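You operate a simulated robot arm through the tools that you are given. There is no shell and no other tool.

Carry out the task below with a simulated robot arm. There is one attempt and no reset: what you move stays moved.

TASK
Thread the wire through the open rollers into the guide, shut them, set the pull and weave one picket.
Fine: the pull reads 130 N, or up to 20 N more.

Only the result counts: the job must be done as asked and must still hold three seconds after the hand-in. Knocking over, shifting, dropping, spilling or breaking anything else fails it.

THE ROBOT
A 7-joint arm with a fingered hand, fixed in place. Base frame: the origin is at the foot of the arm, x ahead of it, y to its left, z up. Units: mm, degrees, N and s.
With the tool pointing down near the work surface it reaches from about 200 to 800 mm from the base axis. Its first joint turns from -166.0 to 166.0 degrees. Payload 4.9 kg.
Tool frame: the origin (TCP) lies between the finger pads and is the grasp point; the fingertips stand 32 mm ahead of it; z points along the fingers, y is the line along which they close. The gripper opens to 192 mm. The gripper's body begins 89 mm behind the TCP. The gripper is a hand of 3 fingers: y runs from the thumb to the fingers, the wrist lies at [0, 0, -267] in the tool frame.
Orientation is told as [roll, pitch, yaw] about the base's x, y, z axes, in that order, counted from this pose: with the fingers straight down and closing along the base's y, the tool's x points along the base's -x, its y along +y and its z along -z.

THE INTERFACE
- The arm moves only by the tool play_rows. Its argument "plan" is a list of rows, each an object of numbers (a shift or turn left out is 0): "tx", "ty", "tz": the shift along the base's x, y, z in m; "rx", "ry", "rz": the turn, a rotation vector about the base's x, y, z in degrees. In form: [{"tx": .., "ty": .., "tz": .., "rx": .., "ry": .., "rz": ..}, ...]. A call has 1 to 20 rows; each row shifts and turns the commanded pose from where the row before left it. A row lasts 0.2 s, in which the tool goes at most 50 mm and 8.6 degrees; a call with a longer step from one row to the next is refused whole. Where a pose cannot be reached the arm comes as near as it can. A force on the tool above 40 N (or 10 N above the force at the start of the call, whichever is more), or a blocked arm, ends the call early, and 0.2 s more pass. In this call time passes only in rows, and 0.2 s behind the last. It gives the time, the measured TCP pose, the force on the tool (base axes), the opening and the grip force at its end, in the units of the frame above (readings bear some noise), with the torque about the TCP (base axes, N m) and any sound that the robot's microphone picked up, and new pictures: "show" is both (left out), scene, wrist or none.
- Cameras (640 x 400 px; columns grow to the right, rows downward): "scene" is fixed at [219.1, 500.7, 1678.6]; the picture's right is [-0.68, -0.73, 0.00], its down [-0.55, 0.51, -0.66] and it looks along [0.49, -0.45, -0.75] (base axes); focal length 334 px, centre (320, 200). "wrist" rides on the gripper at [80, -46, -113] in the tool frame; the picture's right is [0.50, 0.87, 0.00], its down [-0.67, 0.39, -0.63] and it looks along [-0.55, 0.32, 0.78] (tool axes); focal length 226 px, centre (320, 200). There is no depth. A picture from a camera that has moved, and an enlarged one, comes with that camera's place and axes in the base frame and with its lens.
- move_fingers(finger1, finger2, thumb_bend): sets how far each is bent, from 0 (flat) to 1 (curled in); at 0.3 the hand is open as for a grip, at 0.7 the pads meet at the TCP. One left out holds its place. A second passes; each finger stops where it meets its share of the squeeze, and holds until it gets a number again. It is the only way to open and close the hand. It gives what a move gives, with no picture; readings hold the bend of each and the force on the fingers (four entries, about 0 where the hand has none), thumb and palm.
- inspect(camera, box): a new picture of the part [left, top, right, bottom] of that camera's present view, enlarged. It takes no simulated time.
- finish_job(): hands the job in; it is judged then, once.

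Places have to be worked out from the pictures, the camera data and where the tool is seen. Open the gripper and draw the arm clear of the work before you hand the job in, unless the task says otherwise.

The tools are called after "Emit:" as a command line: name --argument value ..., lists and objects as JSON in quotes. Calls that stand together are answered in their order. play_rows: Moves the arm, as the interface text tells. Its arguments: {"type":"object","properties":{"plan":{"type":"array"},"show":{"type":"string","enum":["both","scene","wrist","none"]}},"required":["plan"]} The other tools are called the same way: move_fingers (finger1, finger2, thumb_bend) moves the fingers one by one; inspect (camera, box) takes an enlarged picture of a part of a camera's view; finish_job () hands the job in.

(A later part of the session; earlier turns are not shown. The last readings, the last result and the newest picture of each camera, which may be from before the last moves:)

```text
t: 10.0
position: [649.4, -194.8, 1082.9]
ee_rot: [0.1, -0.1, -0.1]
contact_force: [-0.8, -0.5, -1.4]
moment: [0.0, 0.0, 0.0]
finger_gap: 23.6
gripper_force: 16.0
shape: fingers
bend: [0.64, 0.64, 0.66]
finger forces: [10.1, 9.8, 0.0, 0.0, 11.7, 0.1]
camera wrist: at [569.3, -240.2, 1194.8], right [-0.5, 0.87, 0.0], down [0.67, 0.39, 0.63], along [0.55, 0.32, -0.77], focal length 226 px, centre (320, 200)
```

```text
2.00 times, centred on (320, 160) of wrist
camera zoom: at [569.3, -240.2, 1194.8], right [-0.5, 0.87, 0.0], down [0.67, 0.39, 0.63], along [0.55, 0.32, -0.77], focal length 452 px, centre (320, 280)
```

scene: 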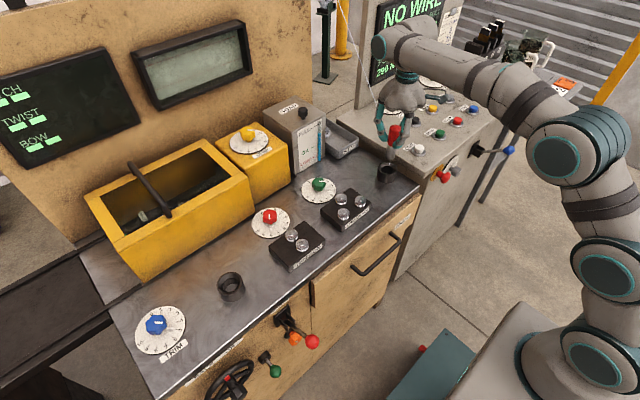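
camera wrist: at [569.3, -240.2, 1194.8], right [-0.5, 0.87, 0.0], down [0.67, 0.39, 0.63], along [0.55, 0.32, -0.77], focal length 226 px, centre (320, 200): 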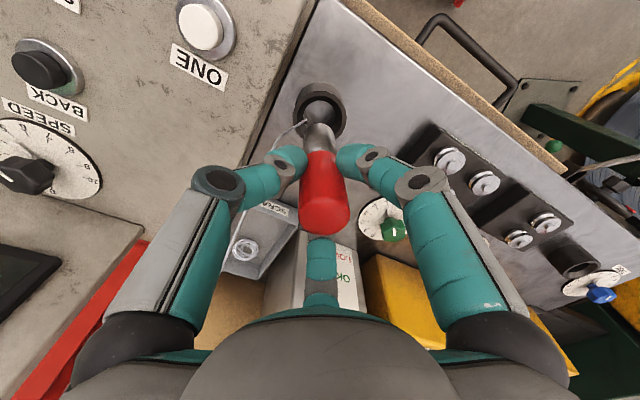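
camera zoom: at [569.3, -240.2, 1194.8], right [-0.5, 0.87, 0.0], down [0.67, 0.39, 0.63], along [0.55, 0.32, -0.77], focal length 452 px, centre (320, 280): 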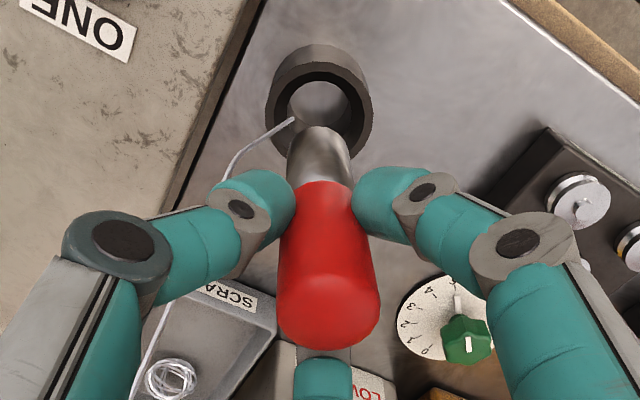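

The tool holds: red grip, silver sleeve and a thin wire end below it. I'll zoom in on the wire end and the rollers before moving along the line.

Emit:
inspect --camera "scene" --box '[375, 130, 415, 180]'

Emit:
inspect --camera "wrist" --box '[280, 70, 360, 130]'

Emit:
inspect --camera "wrist" --box '[400, 110, 600, 300]'

Emit:
inspect --camera "scene" --box '[210, 190, 390, 310]'

```text
8.00 times, centred on (395, 155) of scene
camera zoom: at [219.1, 500.7, 1678.6], right [-0.68, -0.73, 0.0], down [-0.55, 0.51, -0.66], along [0.49, -0.45, -0.75], focal length 2672 px, centre (-280, 560)
```

zoom: 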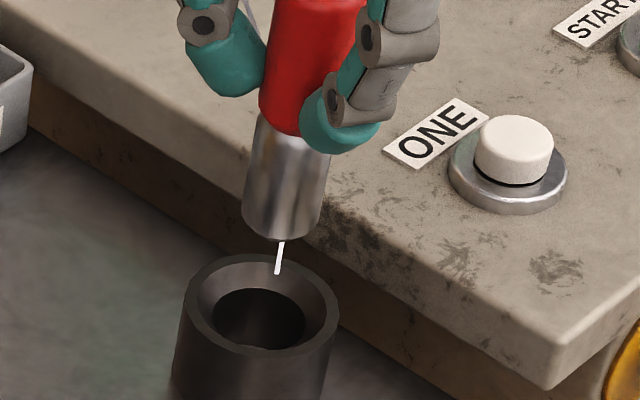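

```text
6.67 times, centred on (320, 100) of wrist
camera zoom: at [569.3, -240.2, 1194.8], right [-0.5, 0.87, 0.0], down [0.67, 0.39, 0.63], along [0.55, 0.32, -0.77], focal length 1507 px, centre (320, 867)
```

zoom: 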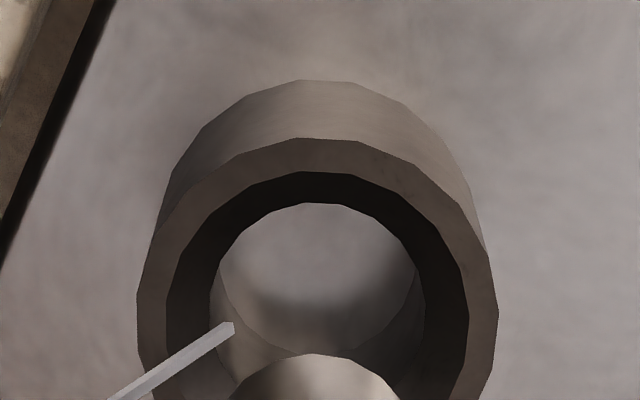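

```text
2.11 times, centred on (500, 205) of wrist
camera zoom: at [569.3, -240.2, 1194.8], right [-0.5, 0.87, 0.0], down [0.67, 0.39, 0.63], along [0.55, 0.32, -0.77], focal length 476 px, centre (-59, 190)
```

zoom: 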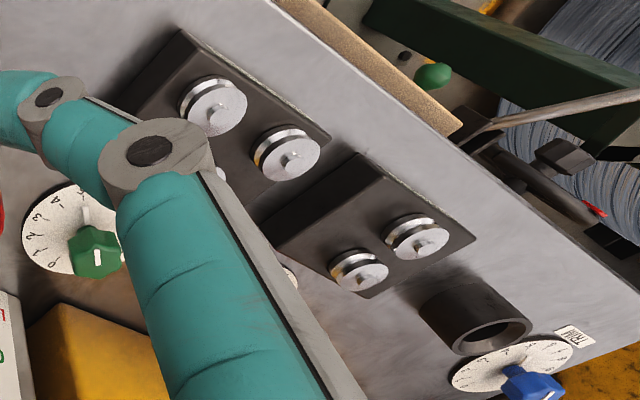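

```text
3.33 times, centred on (300, 250) of scene
camera zoom: at [219.1, 500.7, 1678.6], right [-0.68, -0.73, 0.0], down [-0.55, 0.51, -0.66], along [0.49, -0.45, -0.75], focal length 1113 px, centre (387, 33)
```

zoom: 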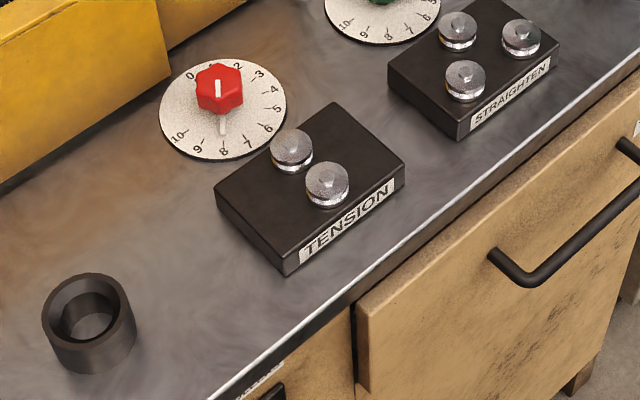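

The wire itself seems drawn statically, while the peg with red grip is what moves; roller tops are at z≈947 with the gap centred on x≈634 (y≈7 and y≈194), guide cup at ≈(648,394). I'll move the peg to just before the STRAIGHTEN rollers at low height and check clearance.

Emit:
play_rows --plan '[{"tx": -0.003, "ty": 0.02}, {"tx": -0.004, "ty": 0.025, "tz": -0.005}, {"tx": -0.004, "ty": 0.025, "tz": -0.01}, {"tx": -0.003, "ty": 0.025, "tz": -0.008}, {"ty": 0.02}]' --show "both"

Emit:
inspect --camera "scene" --box '[310, 120, 430, 220]'

Emit:
inspect --camera "wrist" --box '[240, 60, 480, 210]'

```text
t: 11.2
position: [631.4, -81.1, 1059.6]
ee_rot: [0.0, -0.1, 0.0]
contact_force: [-0.1, -0.6, -1.5]
moment: [-0.04, 0.05, 0.02]
finger_gap: 23.3
gripper_force: 15.8
shape: fingers
bend: [0.64, 0.64, 0.66]
finger forces: [10.0, 9.8, 0.1, 0.1, 11.7, 0.1]
camera wrist: at [551.9, -126.5, 1170.7], right [-0.5, 0.87, 0.0], down [0.67, 0.39, 0.63], along [0.55, 0.32, -0.77], focal length 226 px, centre (320, 200)
```

scene: 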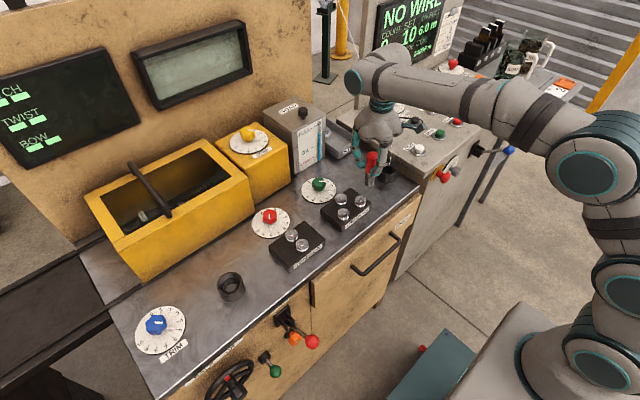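
wrist: 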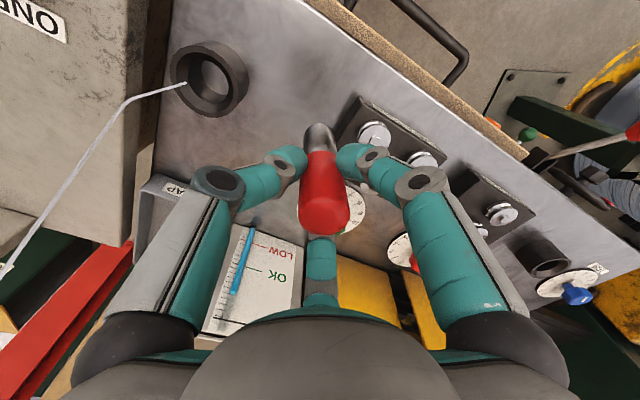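

```text
4.00 times, centred on (370, 170) of scene
camera zoom: at [219.1, 500.7, 1678.6], right [-0.68, -0.73, 0.0], down [-0.55, 0.51, -0.66], along [0.49, -0.45, -0.75], focal length 1336 px, centre (120, 320)
```

zoom: 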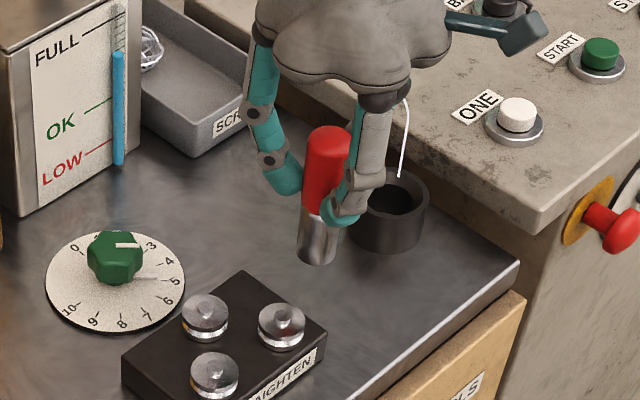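

```text
2.67 times, centred on (360, 135) of wrist
camera zoom: at [551.9, -126.5, 1170.7], right [-0.5, 0.87, 0.0], down [0.67, 0.39, 0.63], along [0.55, 0.32, -0.77], focal length 603 px, centre (213, 373)
```

zoom: 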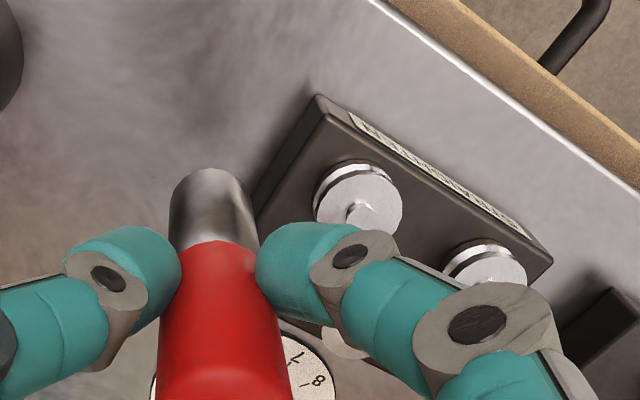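

The peg's bottom is at z≈963, about 10 mm over the roller pins, and it's aligned with the gap (x≈634). I'll carry it along the line between the rollers of both blocks at slightly lower height, stopping short of the guide.

Emit:
play_rows --plan '[{"ty": 0.02, "tz": -0.003}, {"ty": 0.022}, {"ty": 0.022}, {"ty": 0.022}, {"ty": 0.022}, {"ty": 0.022}, {"ty": 0.022}, {"ty": 0.022}, {"ty": 0.022}, {"ty": 0.022}, {"ty": 0.022}, {"ty": 0.022}, {"ty": 0.022}, {"ty": 0.022}, {"ty": 0.022}, {"ty": 0.022}]' --show "both"

Emit:
inspect --camera "wrist" --box '[240, 60, 480, 210]'

Emit:
inspect --camera "scene" --box '[180, 180, 340, 300]'

```text
t: 14.6
position: [635.4, 269.8, 1057.2]
ee_rot: [0.0, 0.0, 0.0]
contact_force: [-0.5, 0.1, -1.5]
moment: [0.0, 0.03, 0.01]
finger_gap: 23.5
gripper_force: 15.6
shape: fingers
bend: [0.64, 0.64, 0.66]
finger forces: [10.0, 9.9, 0.0, 0.1, 11.7, 0.1]
camera wrist: at [554.7, 223.9, 1167.6], right [-0.5, 0.87, 0.0], down [0.67, 0.39, 0.63], along [0.55, 0.32, -0.77], focal length 226 px, centre (320, 200)
```

scene: 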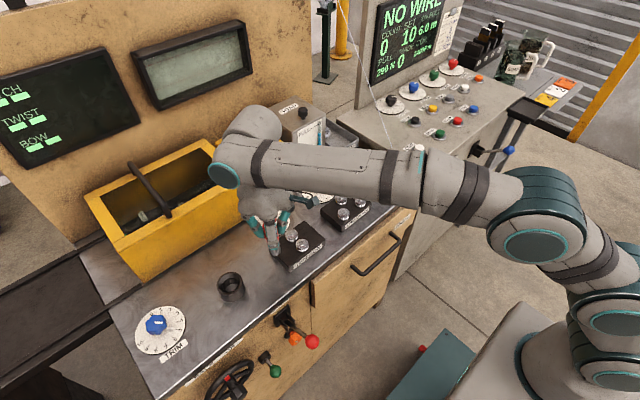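
wrist: 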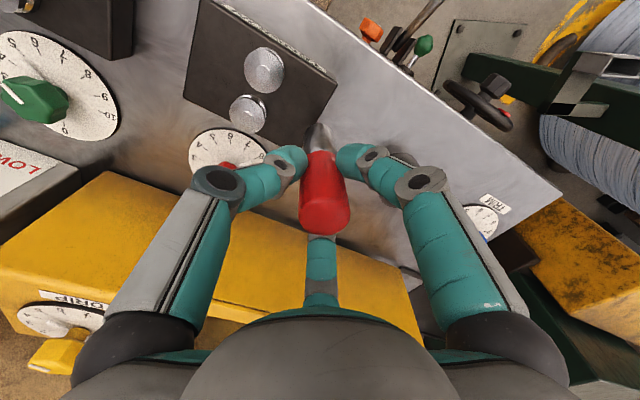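

```text
2.67 times, centred on (360, 135) of wrist
camera zoom: at [554.7, 223.9, 1167.6], right [-0.5, 0.87, 0.0], down [0.67, 0.39, 0.63], along [0.55, 0.32, -0.77], focal length 603 px, centre (213, 373)
```

zoom: 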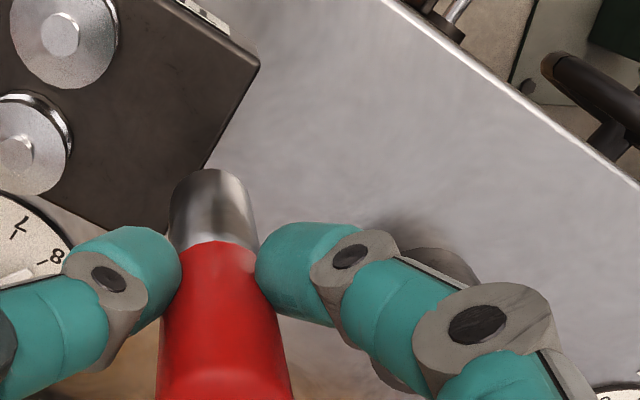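

```text
3.33 times, centred on (260, 240) of scene
camera zoom: at [219.1, 500.7, 1678.6], right [-0.68, -0.73, 0.0], down [-0.55, 0.51, -0.66], along [0.49, -0.45, -0.75], focal length 1113 px, centre (520, 67)
```

zoom: 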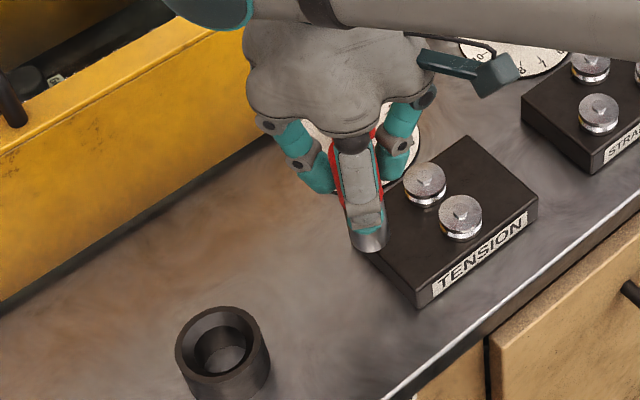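

Passed both roller pairs without contact. Now I go over the guide cup, slightly raised, and check alignment.

Emit:
play_rows --plan '[{"ty": 0.024, "tz": 0.006}, {"tx": 0.003, "ty": 0.025, "tz": 0.004}, {"tx": 0.004, "ty": 0.025}, {"tx": 0.004, "ty": 0.025}, {"tx": 0.004, "ty": 0.025}]' --show "both"

Emit:
inspect --camera "wrist" --box '[240, 60, 400, 160]'

Emit:
inspect --camera "scene" --box '[190, 210, 310, 310]'

```text
t: 15.8
position: [651.6, 393.7, 1066.7]
ee_rot: [0.1, -0.1, 0.0]
contact_force: [0.1, -0.3, -0.9]
moment: [-0.02, -0.01, 0.01]
finger_gap: 23.2
gripper_force: 15.9
shape: fingers
bend: [0.64, 0.64, 0.66]
finger forces: [9.8, 10.0, 0.0, 0.0, 11.8, 0.0]
camera wrist: at [570.7, 348.3, 1177.5], right [-0.5, 0.87, 0.0], down [0.67, 0.39, 0.63], along [0.55, 0.32, -0.77], focal length 226 px, centre (320, 200)
```

scene: 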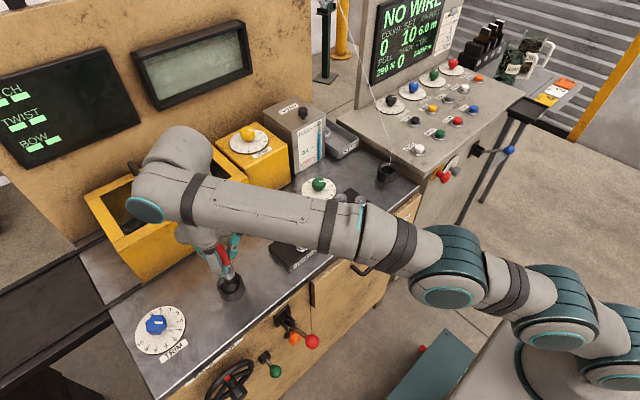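
wrist: 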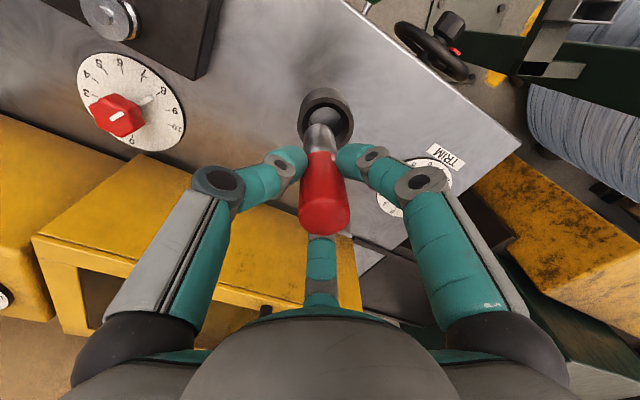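

```text
4.00 times, centred on (320, 110) of wrist
camera zoom: at [570.7, 348.3, 1177.5], right [-0.5, 0.87, 0.0], down [0.67, 0.39, 0.63], along [0.55, 0.32, -0.77], focal length 904 px, centre (320, 560)
```

zoom: 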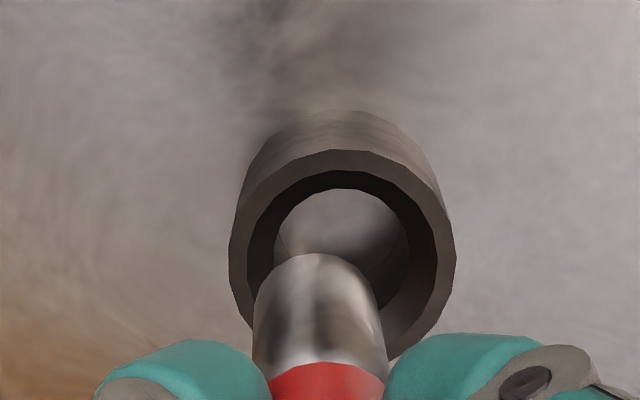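

```text
4.00 times, centred on (250, 260) of scene
camera zoom: at [219.1, 500.7, 1678.6], right [-0.68, -0.73, 0.0], down [-0.55, 0.51, -0.66], along [0.49, -0.45, -0.75], focal length 1336 px, centre (600, -40)
```

zoom: 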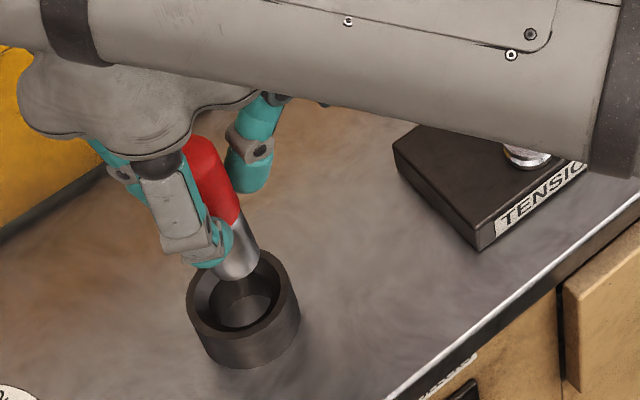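

The guide cup's centre lies about 6 mm further in +y from the peg axis (and ~1 mm in -x). I'll correct that and lower until just above the rim, then check again.

Emit:
play_rows --plan '[{"tx": -0.001, "ty": 0.006}, {"tz": -0.01}, {"tz": -0.01}]' --show "wrist"

Emit:
inspect --camera "wrist" --box '[240, 60, 400, 160]'

Emit:
inspect --camera "scene" --box '[190, 230, 270, 310]'

```text
t: 16.6
position: [649.8, 398.8, 1045.9]
ee_rot: [0.1, 0.0, 0.0]
contact_force: [-0.6, -0.6, -1.7]
moment: [0.01, -0.02, -0.03]
finger_gap: 23.3
gripper_force: 15.6
shape: fingers
bend: [0.64, 0.64, 0.66]
finger forces: [9.9, 9.9, 0.0, 0.0, 11.7, 0.0]
camera wrist: at [569.3, 353.4, 1156.6], right [-0.5, 0.87, 0.0], down [0.67, 0.39, 0.63], along [0.55, 0.32, -0.77], focal length 226 px, centre (320, 200)
```

wrist: 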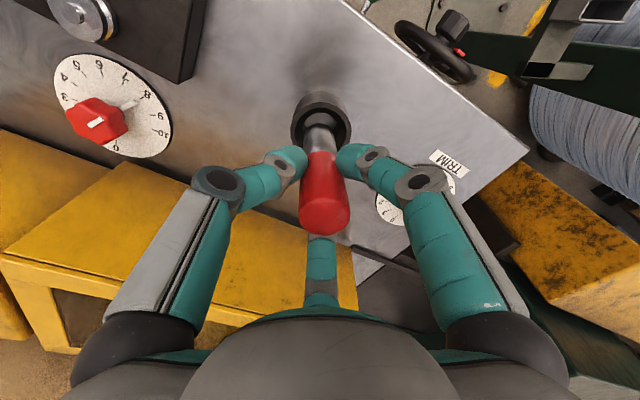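

```text
4.00 times, centred on (320, 110) of wrist
camera zoom: at [569.3, 353.4, 1156.6], right [-0.5, 0.87, 0.0], down [0.67, 0.39, 0.63], along [0.55, 0.32, -0.77], focal length 904 px, centre (320, 560)
```

zoom: 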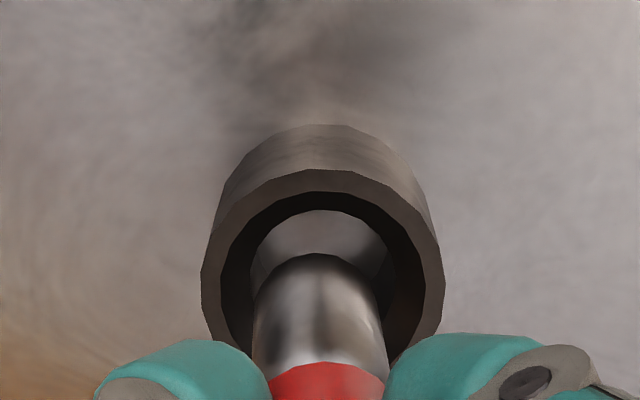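

```text
5.00 times, centred on (230, 270) of scene
camera zoom: at [219.1, 500.7, 1678.6], right [-0.68, -0.73, 0.0], down [-0.55, 0.51, -0.66], along [0.49, -0.45, -0.75], focal length 1670 px, centre (770, -150)
```

zoom: 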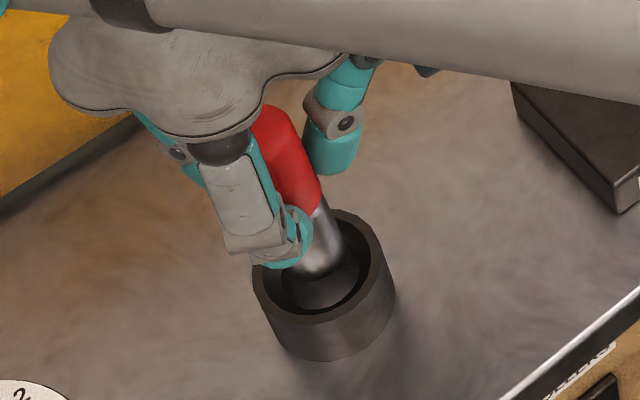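

The peg is centred over the guide cup within ~1 mm. I'll lower it ~40 mm into the cup in small steps.

Emit:
play_rows --plan '[{"tx": 0.0005, "ty": 0.0005, "tz": -0.008}, {"tz": -0.008}, {"tz": -0.008}, {"tz": -0.006}, {"tz": -0.005}, {"tz": -0.004}]' --show "wrist"

Emit:
inspect --camera "wrist" --box '[240, 60, 400, 160]'

Emit:
inspect --camera "scene" --box '[190, 230, 270, 310]'

Emit:
inspect --camera "scene" --box '[365, 0, 475, 90]'

```text
t: 18.0
position: [649.2, 399.9, 1007.7]
ee_rot: [0.1, -0.1, 0.0]
contact_force: [-0.2, 0.3, -1.0]
moment: [0.01, -0.04, -0.01]
finger_gap: 23.2
gripper_force: 16.3
shape: fingers
bend: [0.64, 0.64, 0.66]
finger forces: [9.9, 9.9, 0.0, 0.0, 11.6, 0.0]
camera wrist: at [569.4, 353.6, 1118.6], right [-0.5, 0.87, 0.0], down [0.67, 0.39, 0.63], along [0.55, 0.32, -0.77], focal length 226 px, centre (320, 200)
```

wrist: 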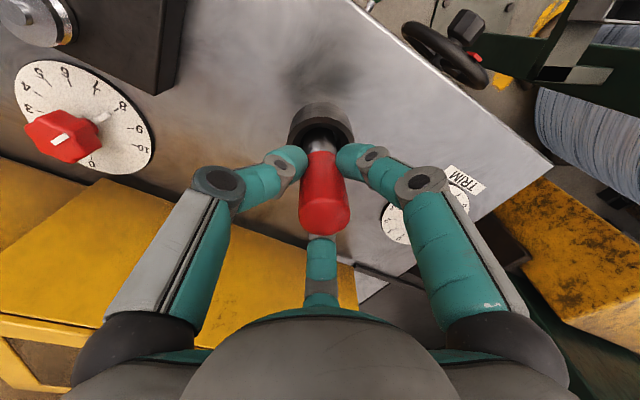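

```text
4.00 times, centred on (320, 110) of wrist
camera zoom: at [569.4, 353.6, 1118.6], right [-0.5, 0.87, 0.0], down [0.67, 0.39, 0.63], along [0.55, 0.32, -0.77], focal length 904 px, centre (320, 560)
```

zoom: 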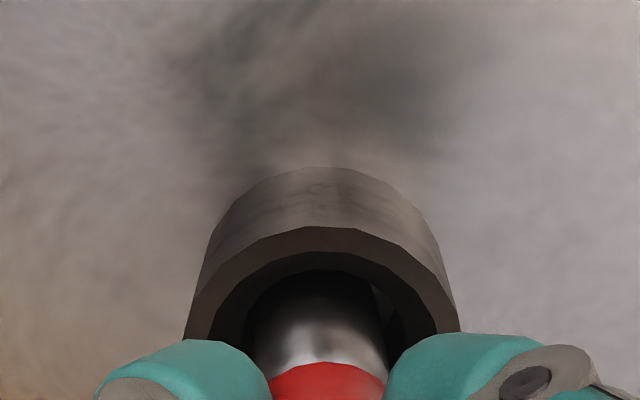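

```text
5.00 times, centred on (230, 270) of scene
camera zoom: at [219.1, 500.7, 1678.6], right [-0.68, -0.73, 0.0], down [-0.55, 0.51, -0.66], along [0.49, -0.45, -0.75], focal length 1670 px, centre (770, -150)
```

zoom: 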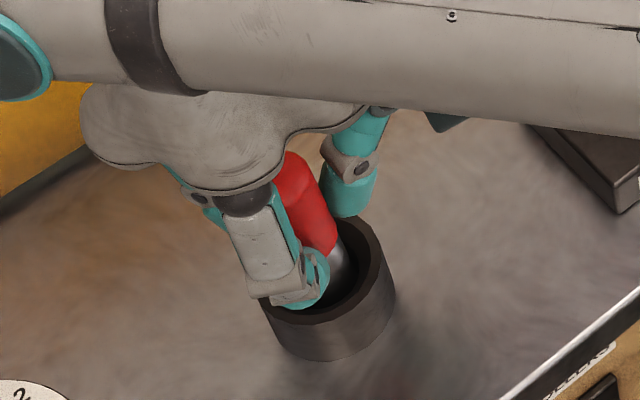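

```text
4.44 times, centred on (420, 45) of scene
camera zoom: at [219.1, 500.7, 1678.6], right [-0.68, -0.73, 0.0], down [-0.55, 0.51, -0.66], along [0.49, -0.45, -0.75], focal length 1484 px, centre (-124, 889)
```

zoom: 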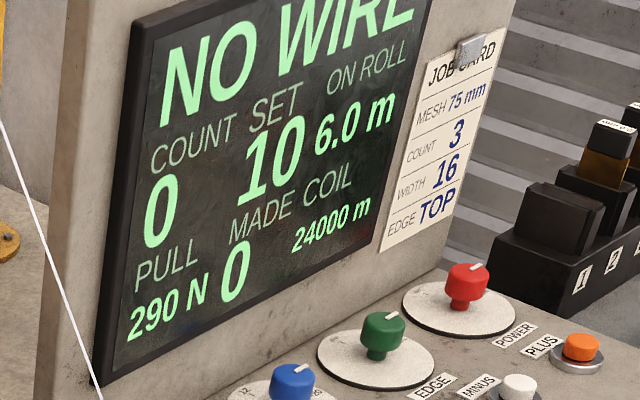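

No contact yet (bottom about 5 mm above the seat). I lower a few mm more in tiny steps until it touches.

Emit:
play_rows --plan '[{"tz": -0.002}, {"tz": -0.002}, {"tz": -0.0015}]' --show "none"

Emit:
inspect --camera "scene" --box '[365, 0, 475, 90]'

```text
t: 18.8
position: [650.1, 400.3, 1002.7]
ee_rot: [0.1, -0.1, -0.1]
contact_force: [0.3, -0.5, 0.6]
moment: [0.01, -0.02, 0.03]
finger_gap: 23.0
gripper_force: 16.0
shape: fingers
bend: [0.64, 0.64, 0.66]
finger forces: [10.0, 10.0, 0.0, 0.0, 11.9, 0.0]
```

```text
4.44 times, centred on (420, 45) of scene
camera zoom: at [219.1, 500.7, 1678.6], right [-0.68, -0.73, 0.0], down [-0.55, 0.51, -0.66], along [0.49, -0.45, -0.75], focal length 1484 px, centre (-124, 889)
```

zoom: 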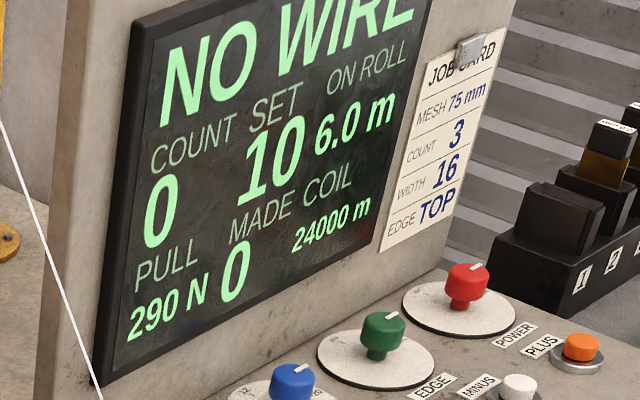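

The peg's weight is now carried by the cup (force changed from -1.5 to +0.6 N). I release by opening the fingers and check the display.

Emit:
move_fingers --finger1 0.48 --finger2 0.48 --thumb_bend 0.48

Emit:
inspect --camera "scene" --box '[365, 0, 475, 90]'

Emit:
inspect --camera "wrist" --box '[160, 60, 480, 260]'

Emit:
inspect --camera "scene" --box '[150, 140, 470, 340]'

```text
t: 19.8
position: [649.5, 399.6, 1002.5]
ee_rot: [0.0, -0.1, -0.1]
contact_force: [-0.2, 0.7, 1.2]
moment: [-0.02, -0.01, -0.03]
finger_gap: 92.2
gripper_force: 0.1
shape: fingers
bend: [0.48, 0.48, 0.48]
finger forces: [0.0, 0.0, 0.0, 0.0, 0.0, 0.0]
```

```text
4.44 times, centred on (420, 45) of scene
camera zoom: at [219.1, 500.7, 1678.6], right [-0.68, -0.73, 0.0], down [-0.55, 0.51, -0.66], along [0.49, -0.45, -0.75], focal length 1484 px, centre (-124, 889)
```

zoom: 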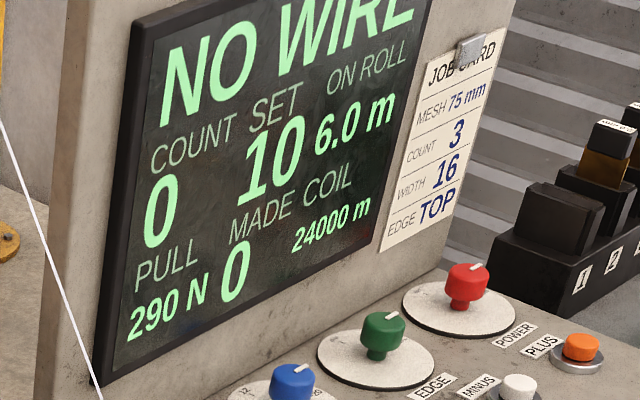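

```text
2.00 times, centred on (320, 160) of wrist
camera zoom: at [569.1, 354.5, 1113.4], right [-0.5, 0.87, 0.0], down [0.67, 0.39, 0.63], along [0.55, 0.32, -0.77], focal length 452 px, centre (320, 280)
```

zoom: 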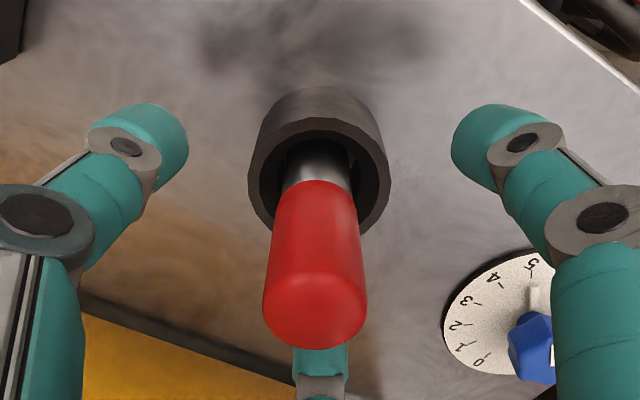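

```text
2.00 times, centred on (310, 240) of scene
camera zoom: at [219.1, 500.7, 1678.6], right [-0.68, -0.73, 0.0], down [-0.55, 0.51, -0.66], along [0.49, -0.45, -0.75], focal length 668 px, centre (340, 120)
```

zoom: 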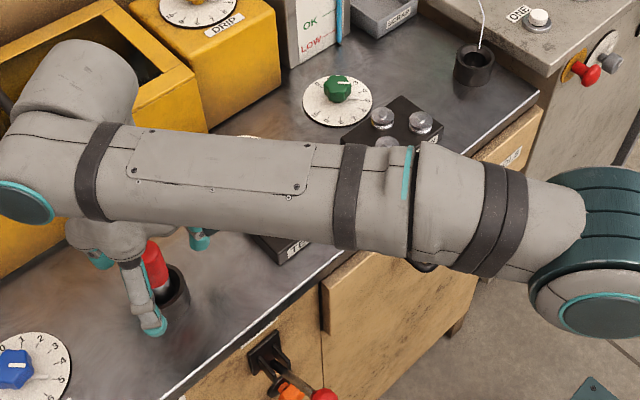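

Display still says NO WIRE, probably until the rollers are shut. I'll raise the hand straight off the peg, then travel to above the ROLLERS lever.

Emit:
play_rows --plan '[{"tz": 0.015}, {"tz": 0.025}, {"tz": 0.025}, {"tz": 0.025}, {"tz": 0.025}, {"tx": -0.02, "tz": 0.01}, {"tx": -0.04, "ty": -0.01}, {"tx": -0.04, "ty": -0.012}, {"tx": -0.04, "ty": -0.012}, {"tx": -0.04, "ty": -0.012}, {"tx": -0.04, "ty": -0.012}, {"tx": -0.003, "ty": -0.008}]' --show "both"

Emit:
move_fingers --finger1 0.7 --finger2 0.7 --thumb_bend 0.7

Emit:
inspect --camera "wrist" --box '[160, 20, 480, 220]'

Emit:
inspect --camera "scene" --box '[200, 200, 420, 400]'

```text
t: 22.4
position: [415.5, 328.8, 1120.3]
ee_rot: [0.0, -0.1, 0.1]
contact_force: [-0.7, 0.2, 0.2]
moment: [-0.02, -0.03, 0.02]
finger_gap: 92.3
gripper_force: 0.1
shape: fingers
bend: [0.48, 0.48, 0.48]
finger forces: [0.1, 0.0, 0.0, 0.0, 0.1, 0.0]
out of reach, approached as far as the arm can: row 4, 5
camera wrist: at [335.4, 283.0, 1231.3], right [-0.5, 0.87, 0.0], down [0.67, 0.39, 0.63], along [0.55, 0.32, -0.77], focal length 226 px, centre (320, 200)
```

scene: 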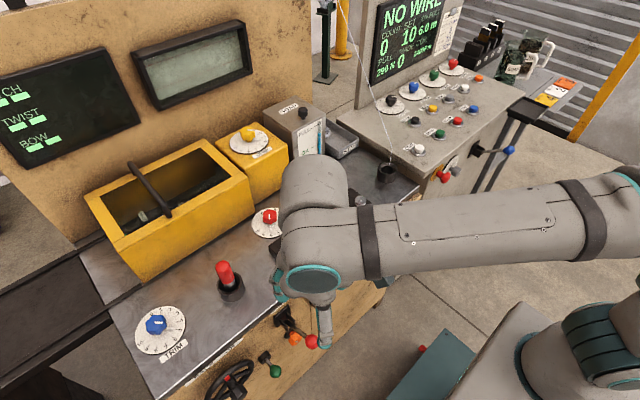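
wrist: 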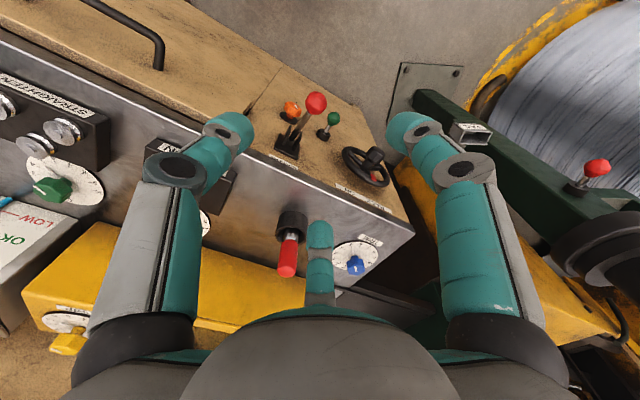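

```text
t: 23.4
position: [416.8, 328.2, 1119.7]
ee_rot: [0.0, 0.0, 0.0]
contact_force: [0.5, -0.1, 0.8]
moment: [-0.01, -0.03, 0.02]
finger_gap: 3.1
gripper_force: 0.0
shape: fingers
bend: [0.69, 0.69, 0.7]
finger forces: [0.0, 0.0, 0.0, 0.1, 0.1, 0.1]
```

```text
2.00 times, centred on (320, 120) of wrist
camera zoom: at [335.8, 283.1, 1231.5], right [-0.5, 0.87, 0.0], down [0.67, 0.39, 0.63], along [0.55, 0.32, -0.77], focal length 452 px, centre (320, 360)
```

zoom: 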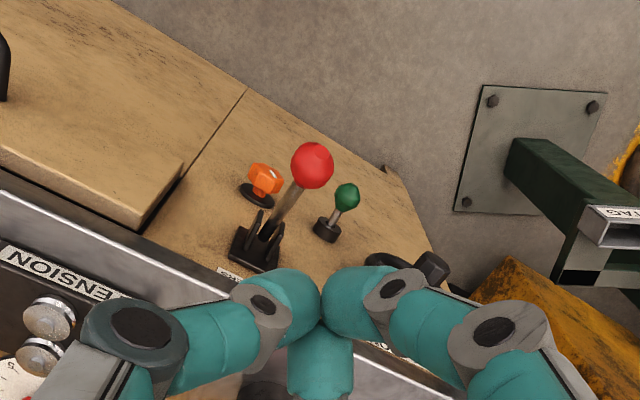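

```text
2.00 times, centred on (310, 300) of scene
camera zoom: at [219.1, 500.7, 1678.6], right [-0.68, -0.73, 0.0], down [-0.55, 0.51, -0.66], along [0.49, -0.45, -0.75], focal length 668 px, centre (340, 0)
```

zoom: 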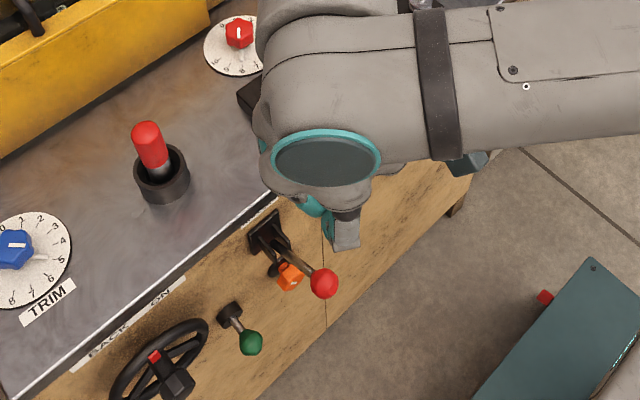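

The peg stands in the guide. The lever ball is at about (429,330,872), r≈16, and the fist is right above it; I'll descend to just above the ball.

Emit:
play_rows --plan '[{"tx": 0.008, "ty": 0.0015, "tz": -0.03}, {"tz": -0.04}, {"tz": -0.04}, {"tz": -0.04}, {"tz": -0.035}]' --show "both"

Emit:
inspect --camera "scene" --box '[240, 250, 400, 400]'

Emit:
inspect --camera "wrist" --box '[220, 60, 420, 200]'

```text
t: 24.6
position: [425.6, 328.5, 938.4]
ee_rot: [0.1, -0.1, 0.1]
contact_force: [-0.1, 0.0, -0.2]
moment: [-0.01, 0.02, 0.01]
finger_gap: 3.2
gripper_force: 0.0
shape: fingers
bend: [0.69, 0.69, 0.7]
finger forces: [0.1, 0.1, 0.0, 0.0, 0.1, 0.0]
camera wrist: at [345.0, 282.7, 1049.2], right [-0.5, 0.87, 0.0], down [0.67, 0.39, 0.63], along [0.55, 0.32, -0.77], focal length 226 px, centre (320, 200)
```

scene: 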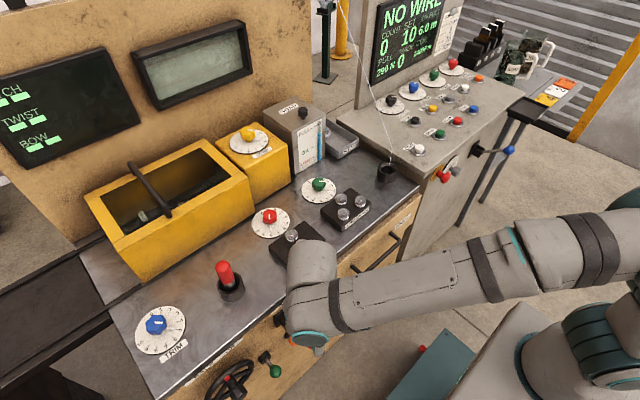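
wrist: 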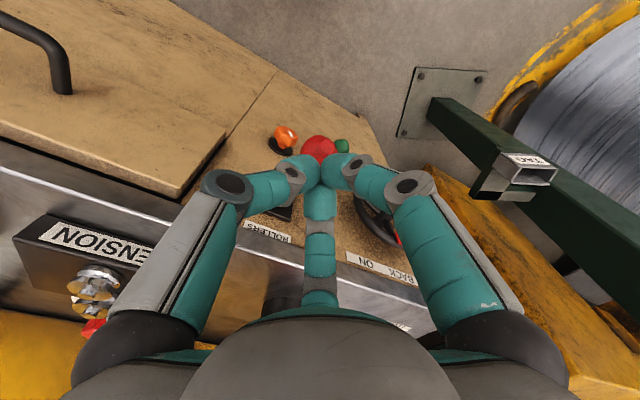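

```text
2.67 times, centred on (320, 325) of scene
camera zoom: at [219.1, 500.7, 1678.6], right [-0.68, -0.73, 0.0], down [-0.55, 0.51, -0.66], along [0.49, -0.45, -0.75], focal length 891 px, centre (320, -133)
```

zoom: 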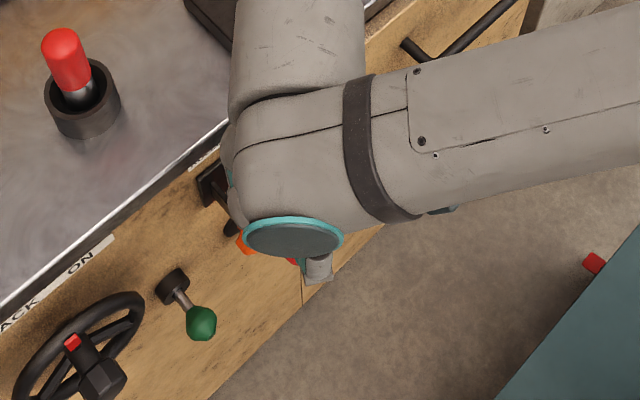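

```text
2.86 times, centred on (320, 130) of wrist
camera zoom: at [345.0, 282.7, 1049.2], right [-0.5, 0.87, 0.0], down [0.67, 0.39, 0.63], along [0.55, 0.32, -0.77], focal length 646 px, centre (320, 400)
```

zoom: 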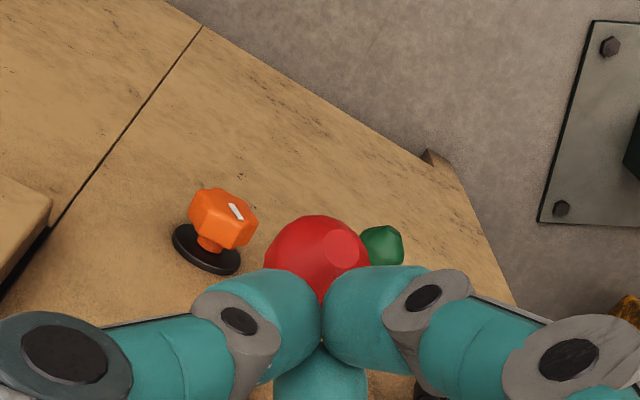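

The ball is directly under the fist with ~17 mm gap. I push down steadily to swing the lever down.

Emit:
play_rows --plan '[{"tz": -0.008}, {"tz": -0.008}, {"tz": -0.007}, {"tx": -0.001, "tz": -0.007}, {"tx": -0.002, "tz": -0.007}, {"tx": -0.001, "tz": -0.007}, {"tx": -0.001, "tz": -0.007}, {"tx": -0.001, "tz": -0.007}]' --show "both"

Emit:
inspect --camera "wrist" --box '[220, 60, 420, 200]'

Emit:
inspect --camera "scene" --box '[300, 0, 480, 120]'

```text
t: 26.4
position: [420.3, 328.2, 877.0]
ee_rot: [0.0, -0.1, 0.0]
contact_force: [0.2, 0.7, 0.9]
moment: [0.0, 0.05, -0.04]
finger_gap: 3.2
gripper_force: 0.8
shape: fingers
bend: [0.7, 0.7, 0.7]
finger forces: [2.0, 0.0, 0.0, 0.0, 0.0, 0.0]
camera wrist: at [339.6, 283.3, 988.1], right [-0.5, 0.87, 0.0], down [0.67, 0.39, 0.63], along [0.55, 0.32, -0.77], focal length 226 px, centre (320, 200)
```

scene: 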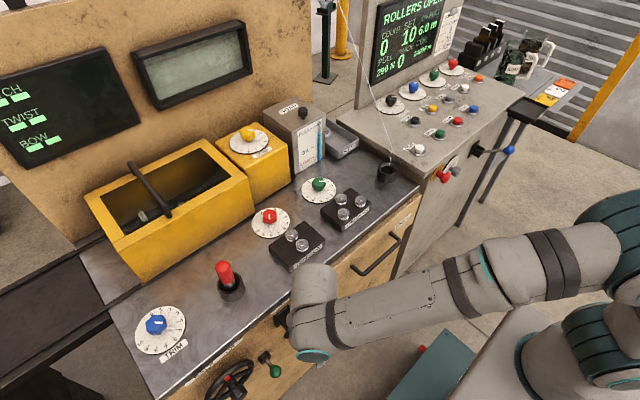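
wrist: 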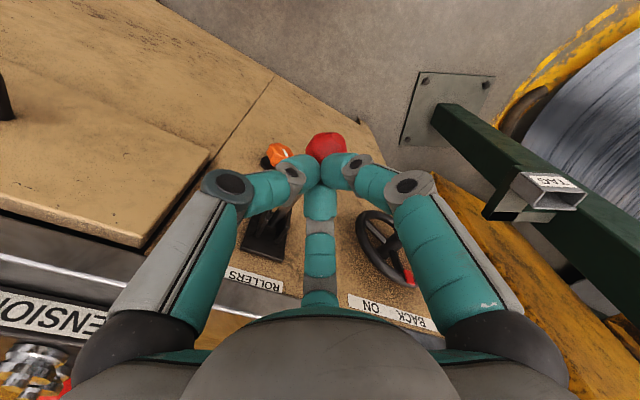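

```text
2.86 times, centred on (320, 130) of wrist
camera zoom: at [339.6, 283.3, 988.1], right [-0.5, 0.87, 0.0], down [0.67, 0.39, 0.63], along [0.55, 0.32, -0.77], focal length 646 px, centre (320, 400)
```

zoom: 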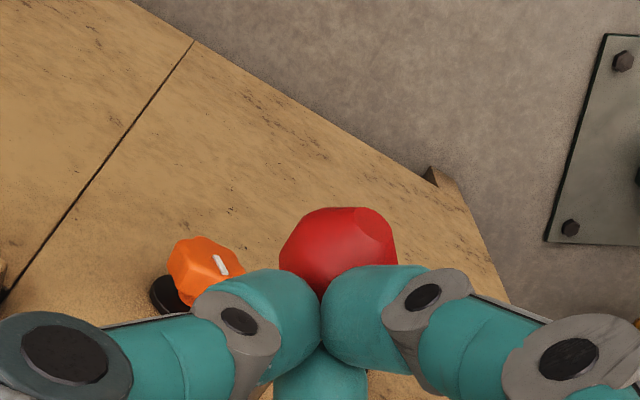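

```text
3.33 times, centred on (390, 60) of scene
camera zoom: at [219.1, 500.7, 1678.6], right [-0.68, -0.73, 0.0], down [-0.55, 0.51, -0.66], along [0.49, -0.45, -0.75], focal length 1113 px, centre (87, 667)
```

zoom: 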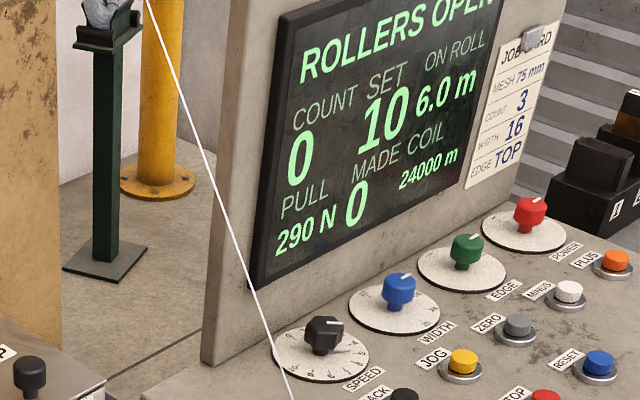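

The display changed to "ROLLERS OPEN", so the wire is recognised as threaded. I continue pushing the lever down.

Emit:
play_rows --plan '[{"ty": 0.001, "tz": -0.007}, {"tz": -0.007}, {"tz": -0.007}, {"tz": -0.007}, {"tx": 0.001, "tz": -0.007}, {"tx": 0.001, "tz": -0.007}, {"tx": 0.002, "tz": -0.007}, {"tx": 0.002, "tz": -0.006}]' --show "both"

Emit:
inspect --camera "wrist" --box '[220, 60, 420, 200]'

Emit:
inspect --camera "scene" --box '[300, 0, 480, 120]'

```text
t: 28.2
position: [424.2, 329.5, 823.7]
ee_rot: [0.2, -0.1, -0.1]
contact_force: [0.8, 0.7, -0.4]
moment: [0.02, 0.0, 0.02]
finger_gap: 3.2
gripper_force: 0.1
shape: fingers
bend: [0.7, 0.7, 0.7]
finger forces: [0.0, 0.1, 0.0, 0.0, 0.1, 0.1]
camera wrist: at [344.8, 283.7, 934.4], right [-0.5, 0.87, 0.0], down [0.67, 0.39, 0.63], along [0.55, 0.32, -0.77], focal length 226 px, centre (320, 200)
```

scene: 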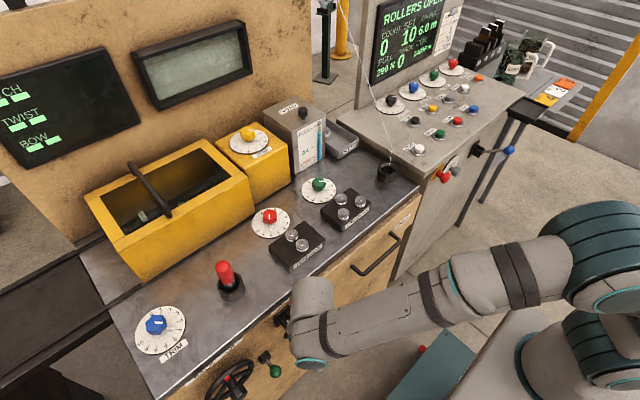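
wrist: 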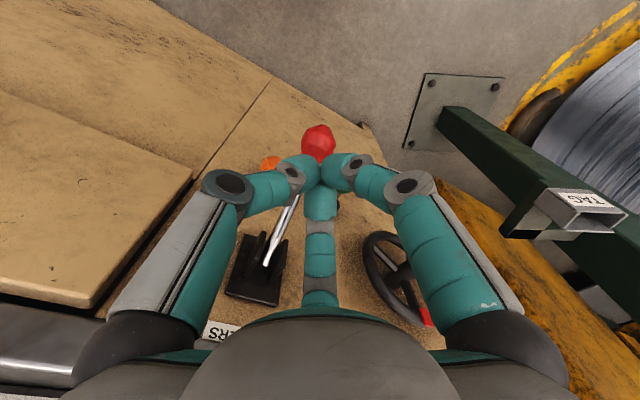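

```text
2.86 times, centred on (320, 130) of wrist
camera zoom: at [344.8, 283.7, 934.4], right [-0.5, 0.87, 0.0], down [0.67, 0.39, 0.63], along [0.55, 0.32, -0.77], focal length 646 px, centre (320, 400)
```

zoom: 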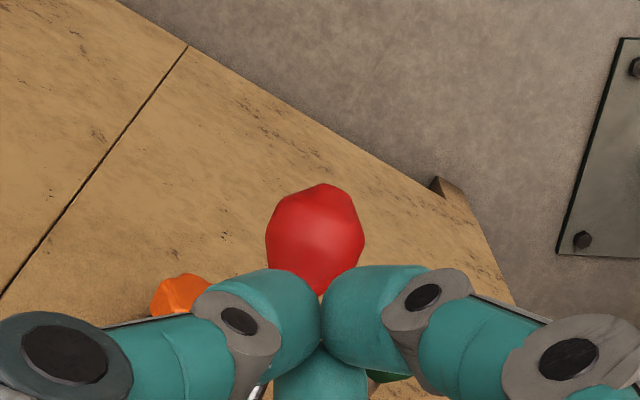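

```text
3.33 times, centred on (390, 60) of scene
camera zoom: at [219.1, 500.7, 1678.6], right [-0.68, -0.73, 0.0], down [-0.55, 0.51, -0.66], along [0.49, -0.45, -0.75], focal length 1113 px, centre (87, 667)
```

zoom: 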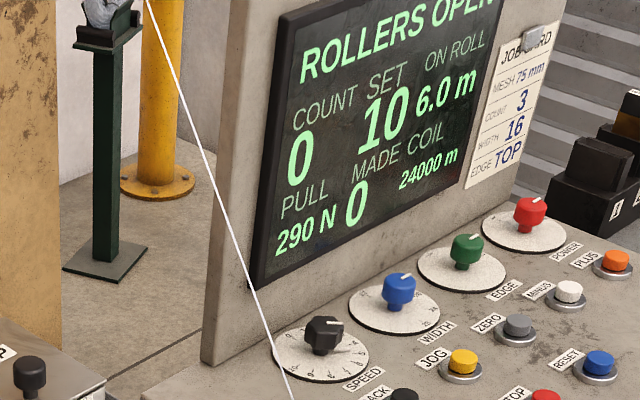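

The lever has swung down past my fist (ball now ≈(424,330,748)) but the display still shows ROLLERS OPEN. I'll follow down and push further gently to its stop.

Emit:
play_rows --plan '[{"tz": -0.008}, {"tz": -0.008}, {"tz": -0.006}, {"tz": -0.005}, {"tz": -0.005}]' --show "both"

Emit:
inspect --camera "wrist" --box '[220, 60, 420, 200]'

Emit:
inspect --camera "scene" --box '[300, 0, 480, 120]'

Emit:
inspect --camera "scene" --box '[230, 180, 390, 280]'

```text
t: 29.4
position: [426.1, 329.6, 791.4]
ee_rot: [0.1, 0.0, 0.0]
contact_force: [0.3, -0.2, 0.1]
moment: [0.0, -0.01, -0.01]
finger_gap: 3.3
gripper_force: 0.1
shape: fingers
bend: [0.7, 0.7, 0.7]
finger forces: [0.0, 0.0, 0.1, 0.0, 0.1, 0.1]
camera wrist: at [344.3, 284.3, 902.6], right [-0.5, 0.87, 0.0], down [0.67, 0.39, 0.63], along [0.55, 0.32, -0.77], focal length 226 px, centre (320, 200)
```

scene: 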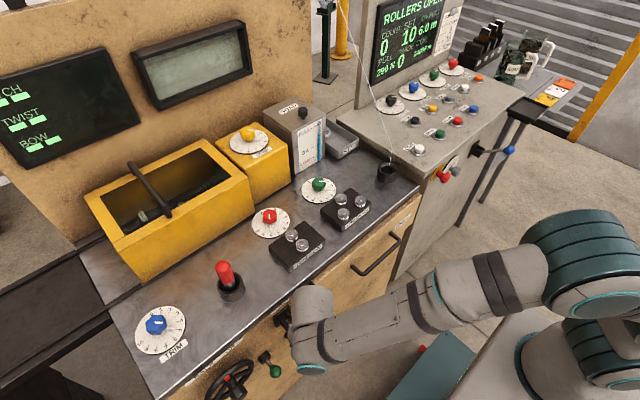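
wrist: 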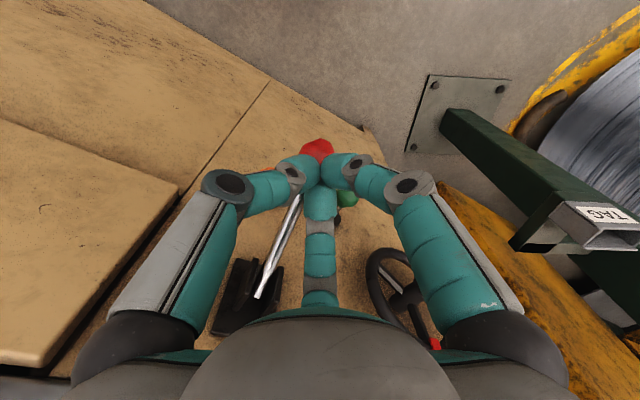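

```text
2.86 times, centred on (320, 130) of wrist
camera zoom: at [344.3, 284.3, 902.6], right [-0.5, 0.87, 0.0], down [0.67, 0.39, 0.63], along [0.55, 0.32, -0.77], focal length 646 px, centre (320, 400)
```

zoom: 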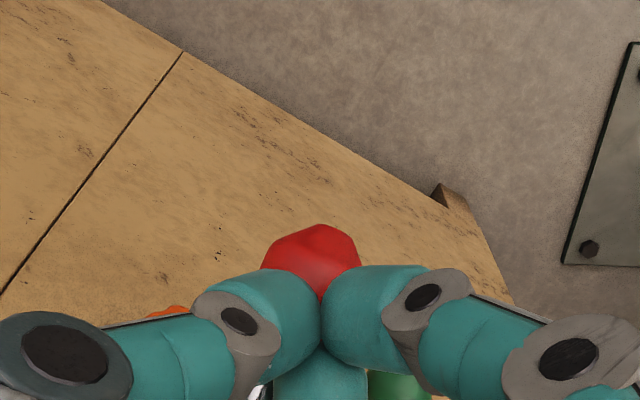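

```text
3.33 times, centred on (390, 60) of scene
camera zoom: at [219.1, 500.7, 1678.6], right [-0.68, -0.73, 0.0], down [-0.55, 0.51, -0.66], along [0.49, -0.45, -0.75], focal length 1113 px, centre (87, 667)
```

zoom: 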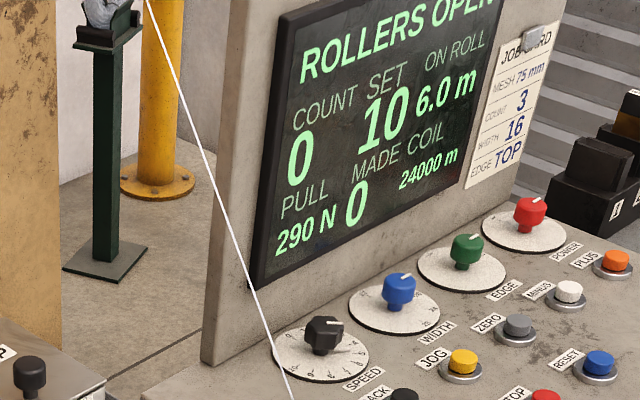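

```text
4.00 times, centred on (310, 230) of scene
camera zoom: at [219.1, 500.7, 1678.6], right [-0.68, -0.73, 0.0], down [-0.55, 0.51, -0.66], along [0.49, -0.45, -0.75], focal length 1336 px, centre (360, 80)
```

zoom: 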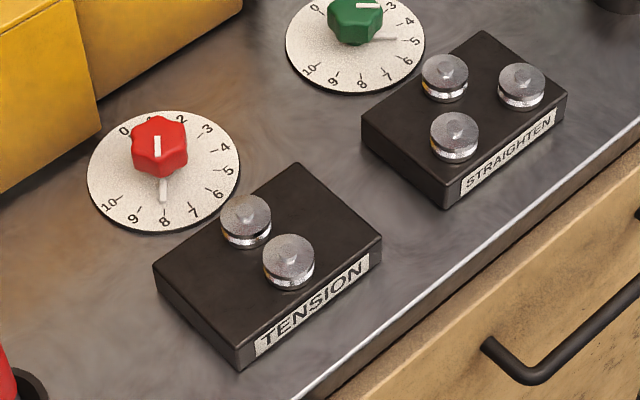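

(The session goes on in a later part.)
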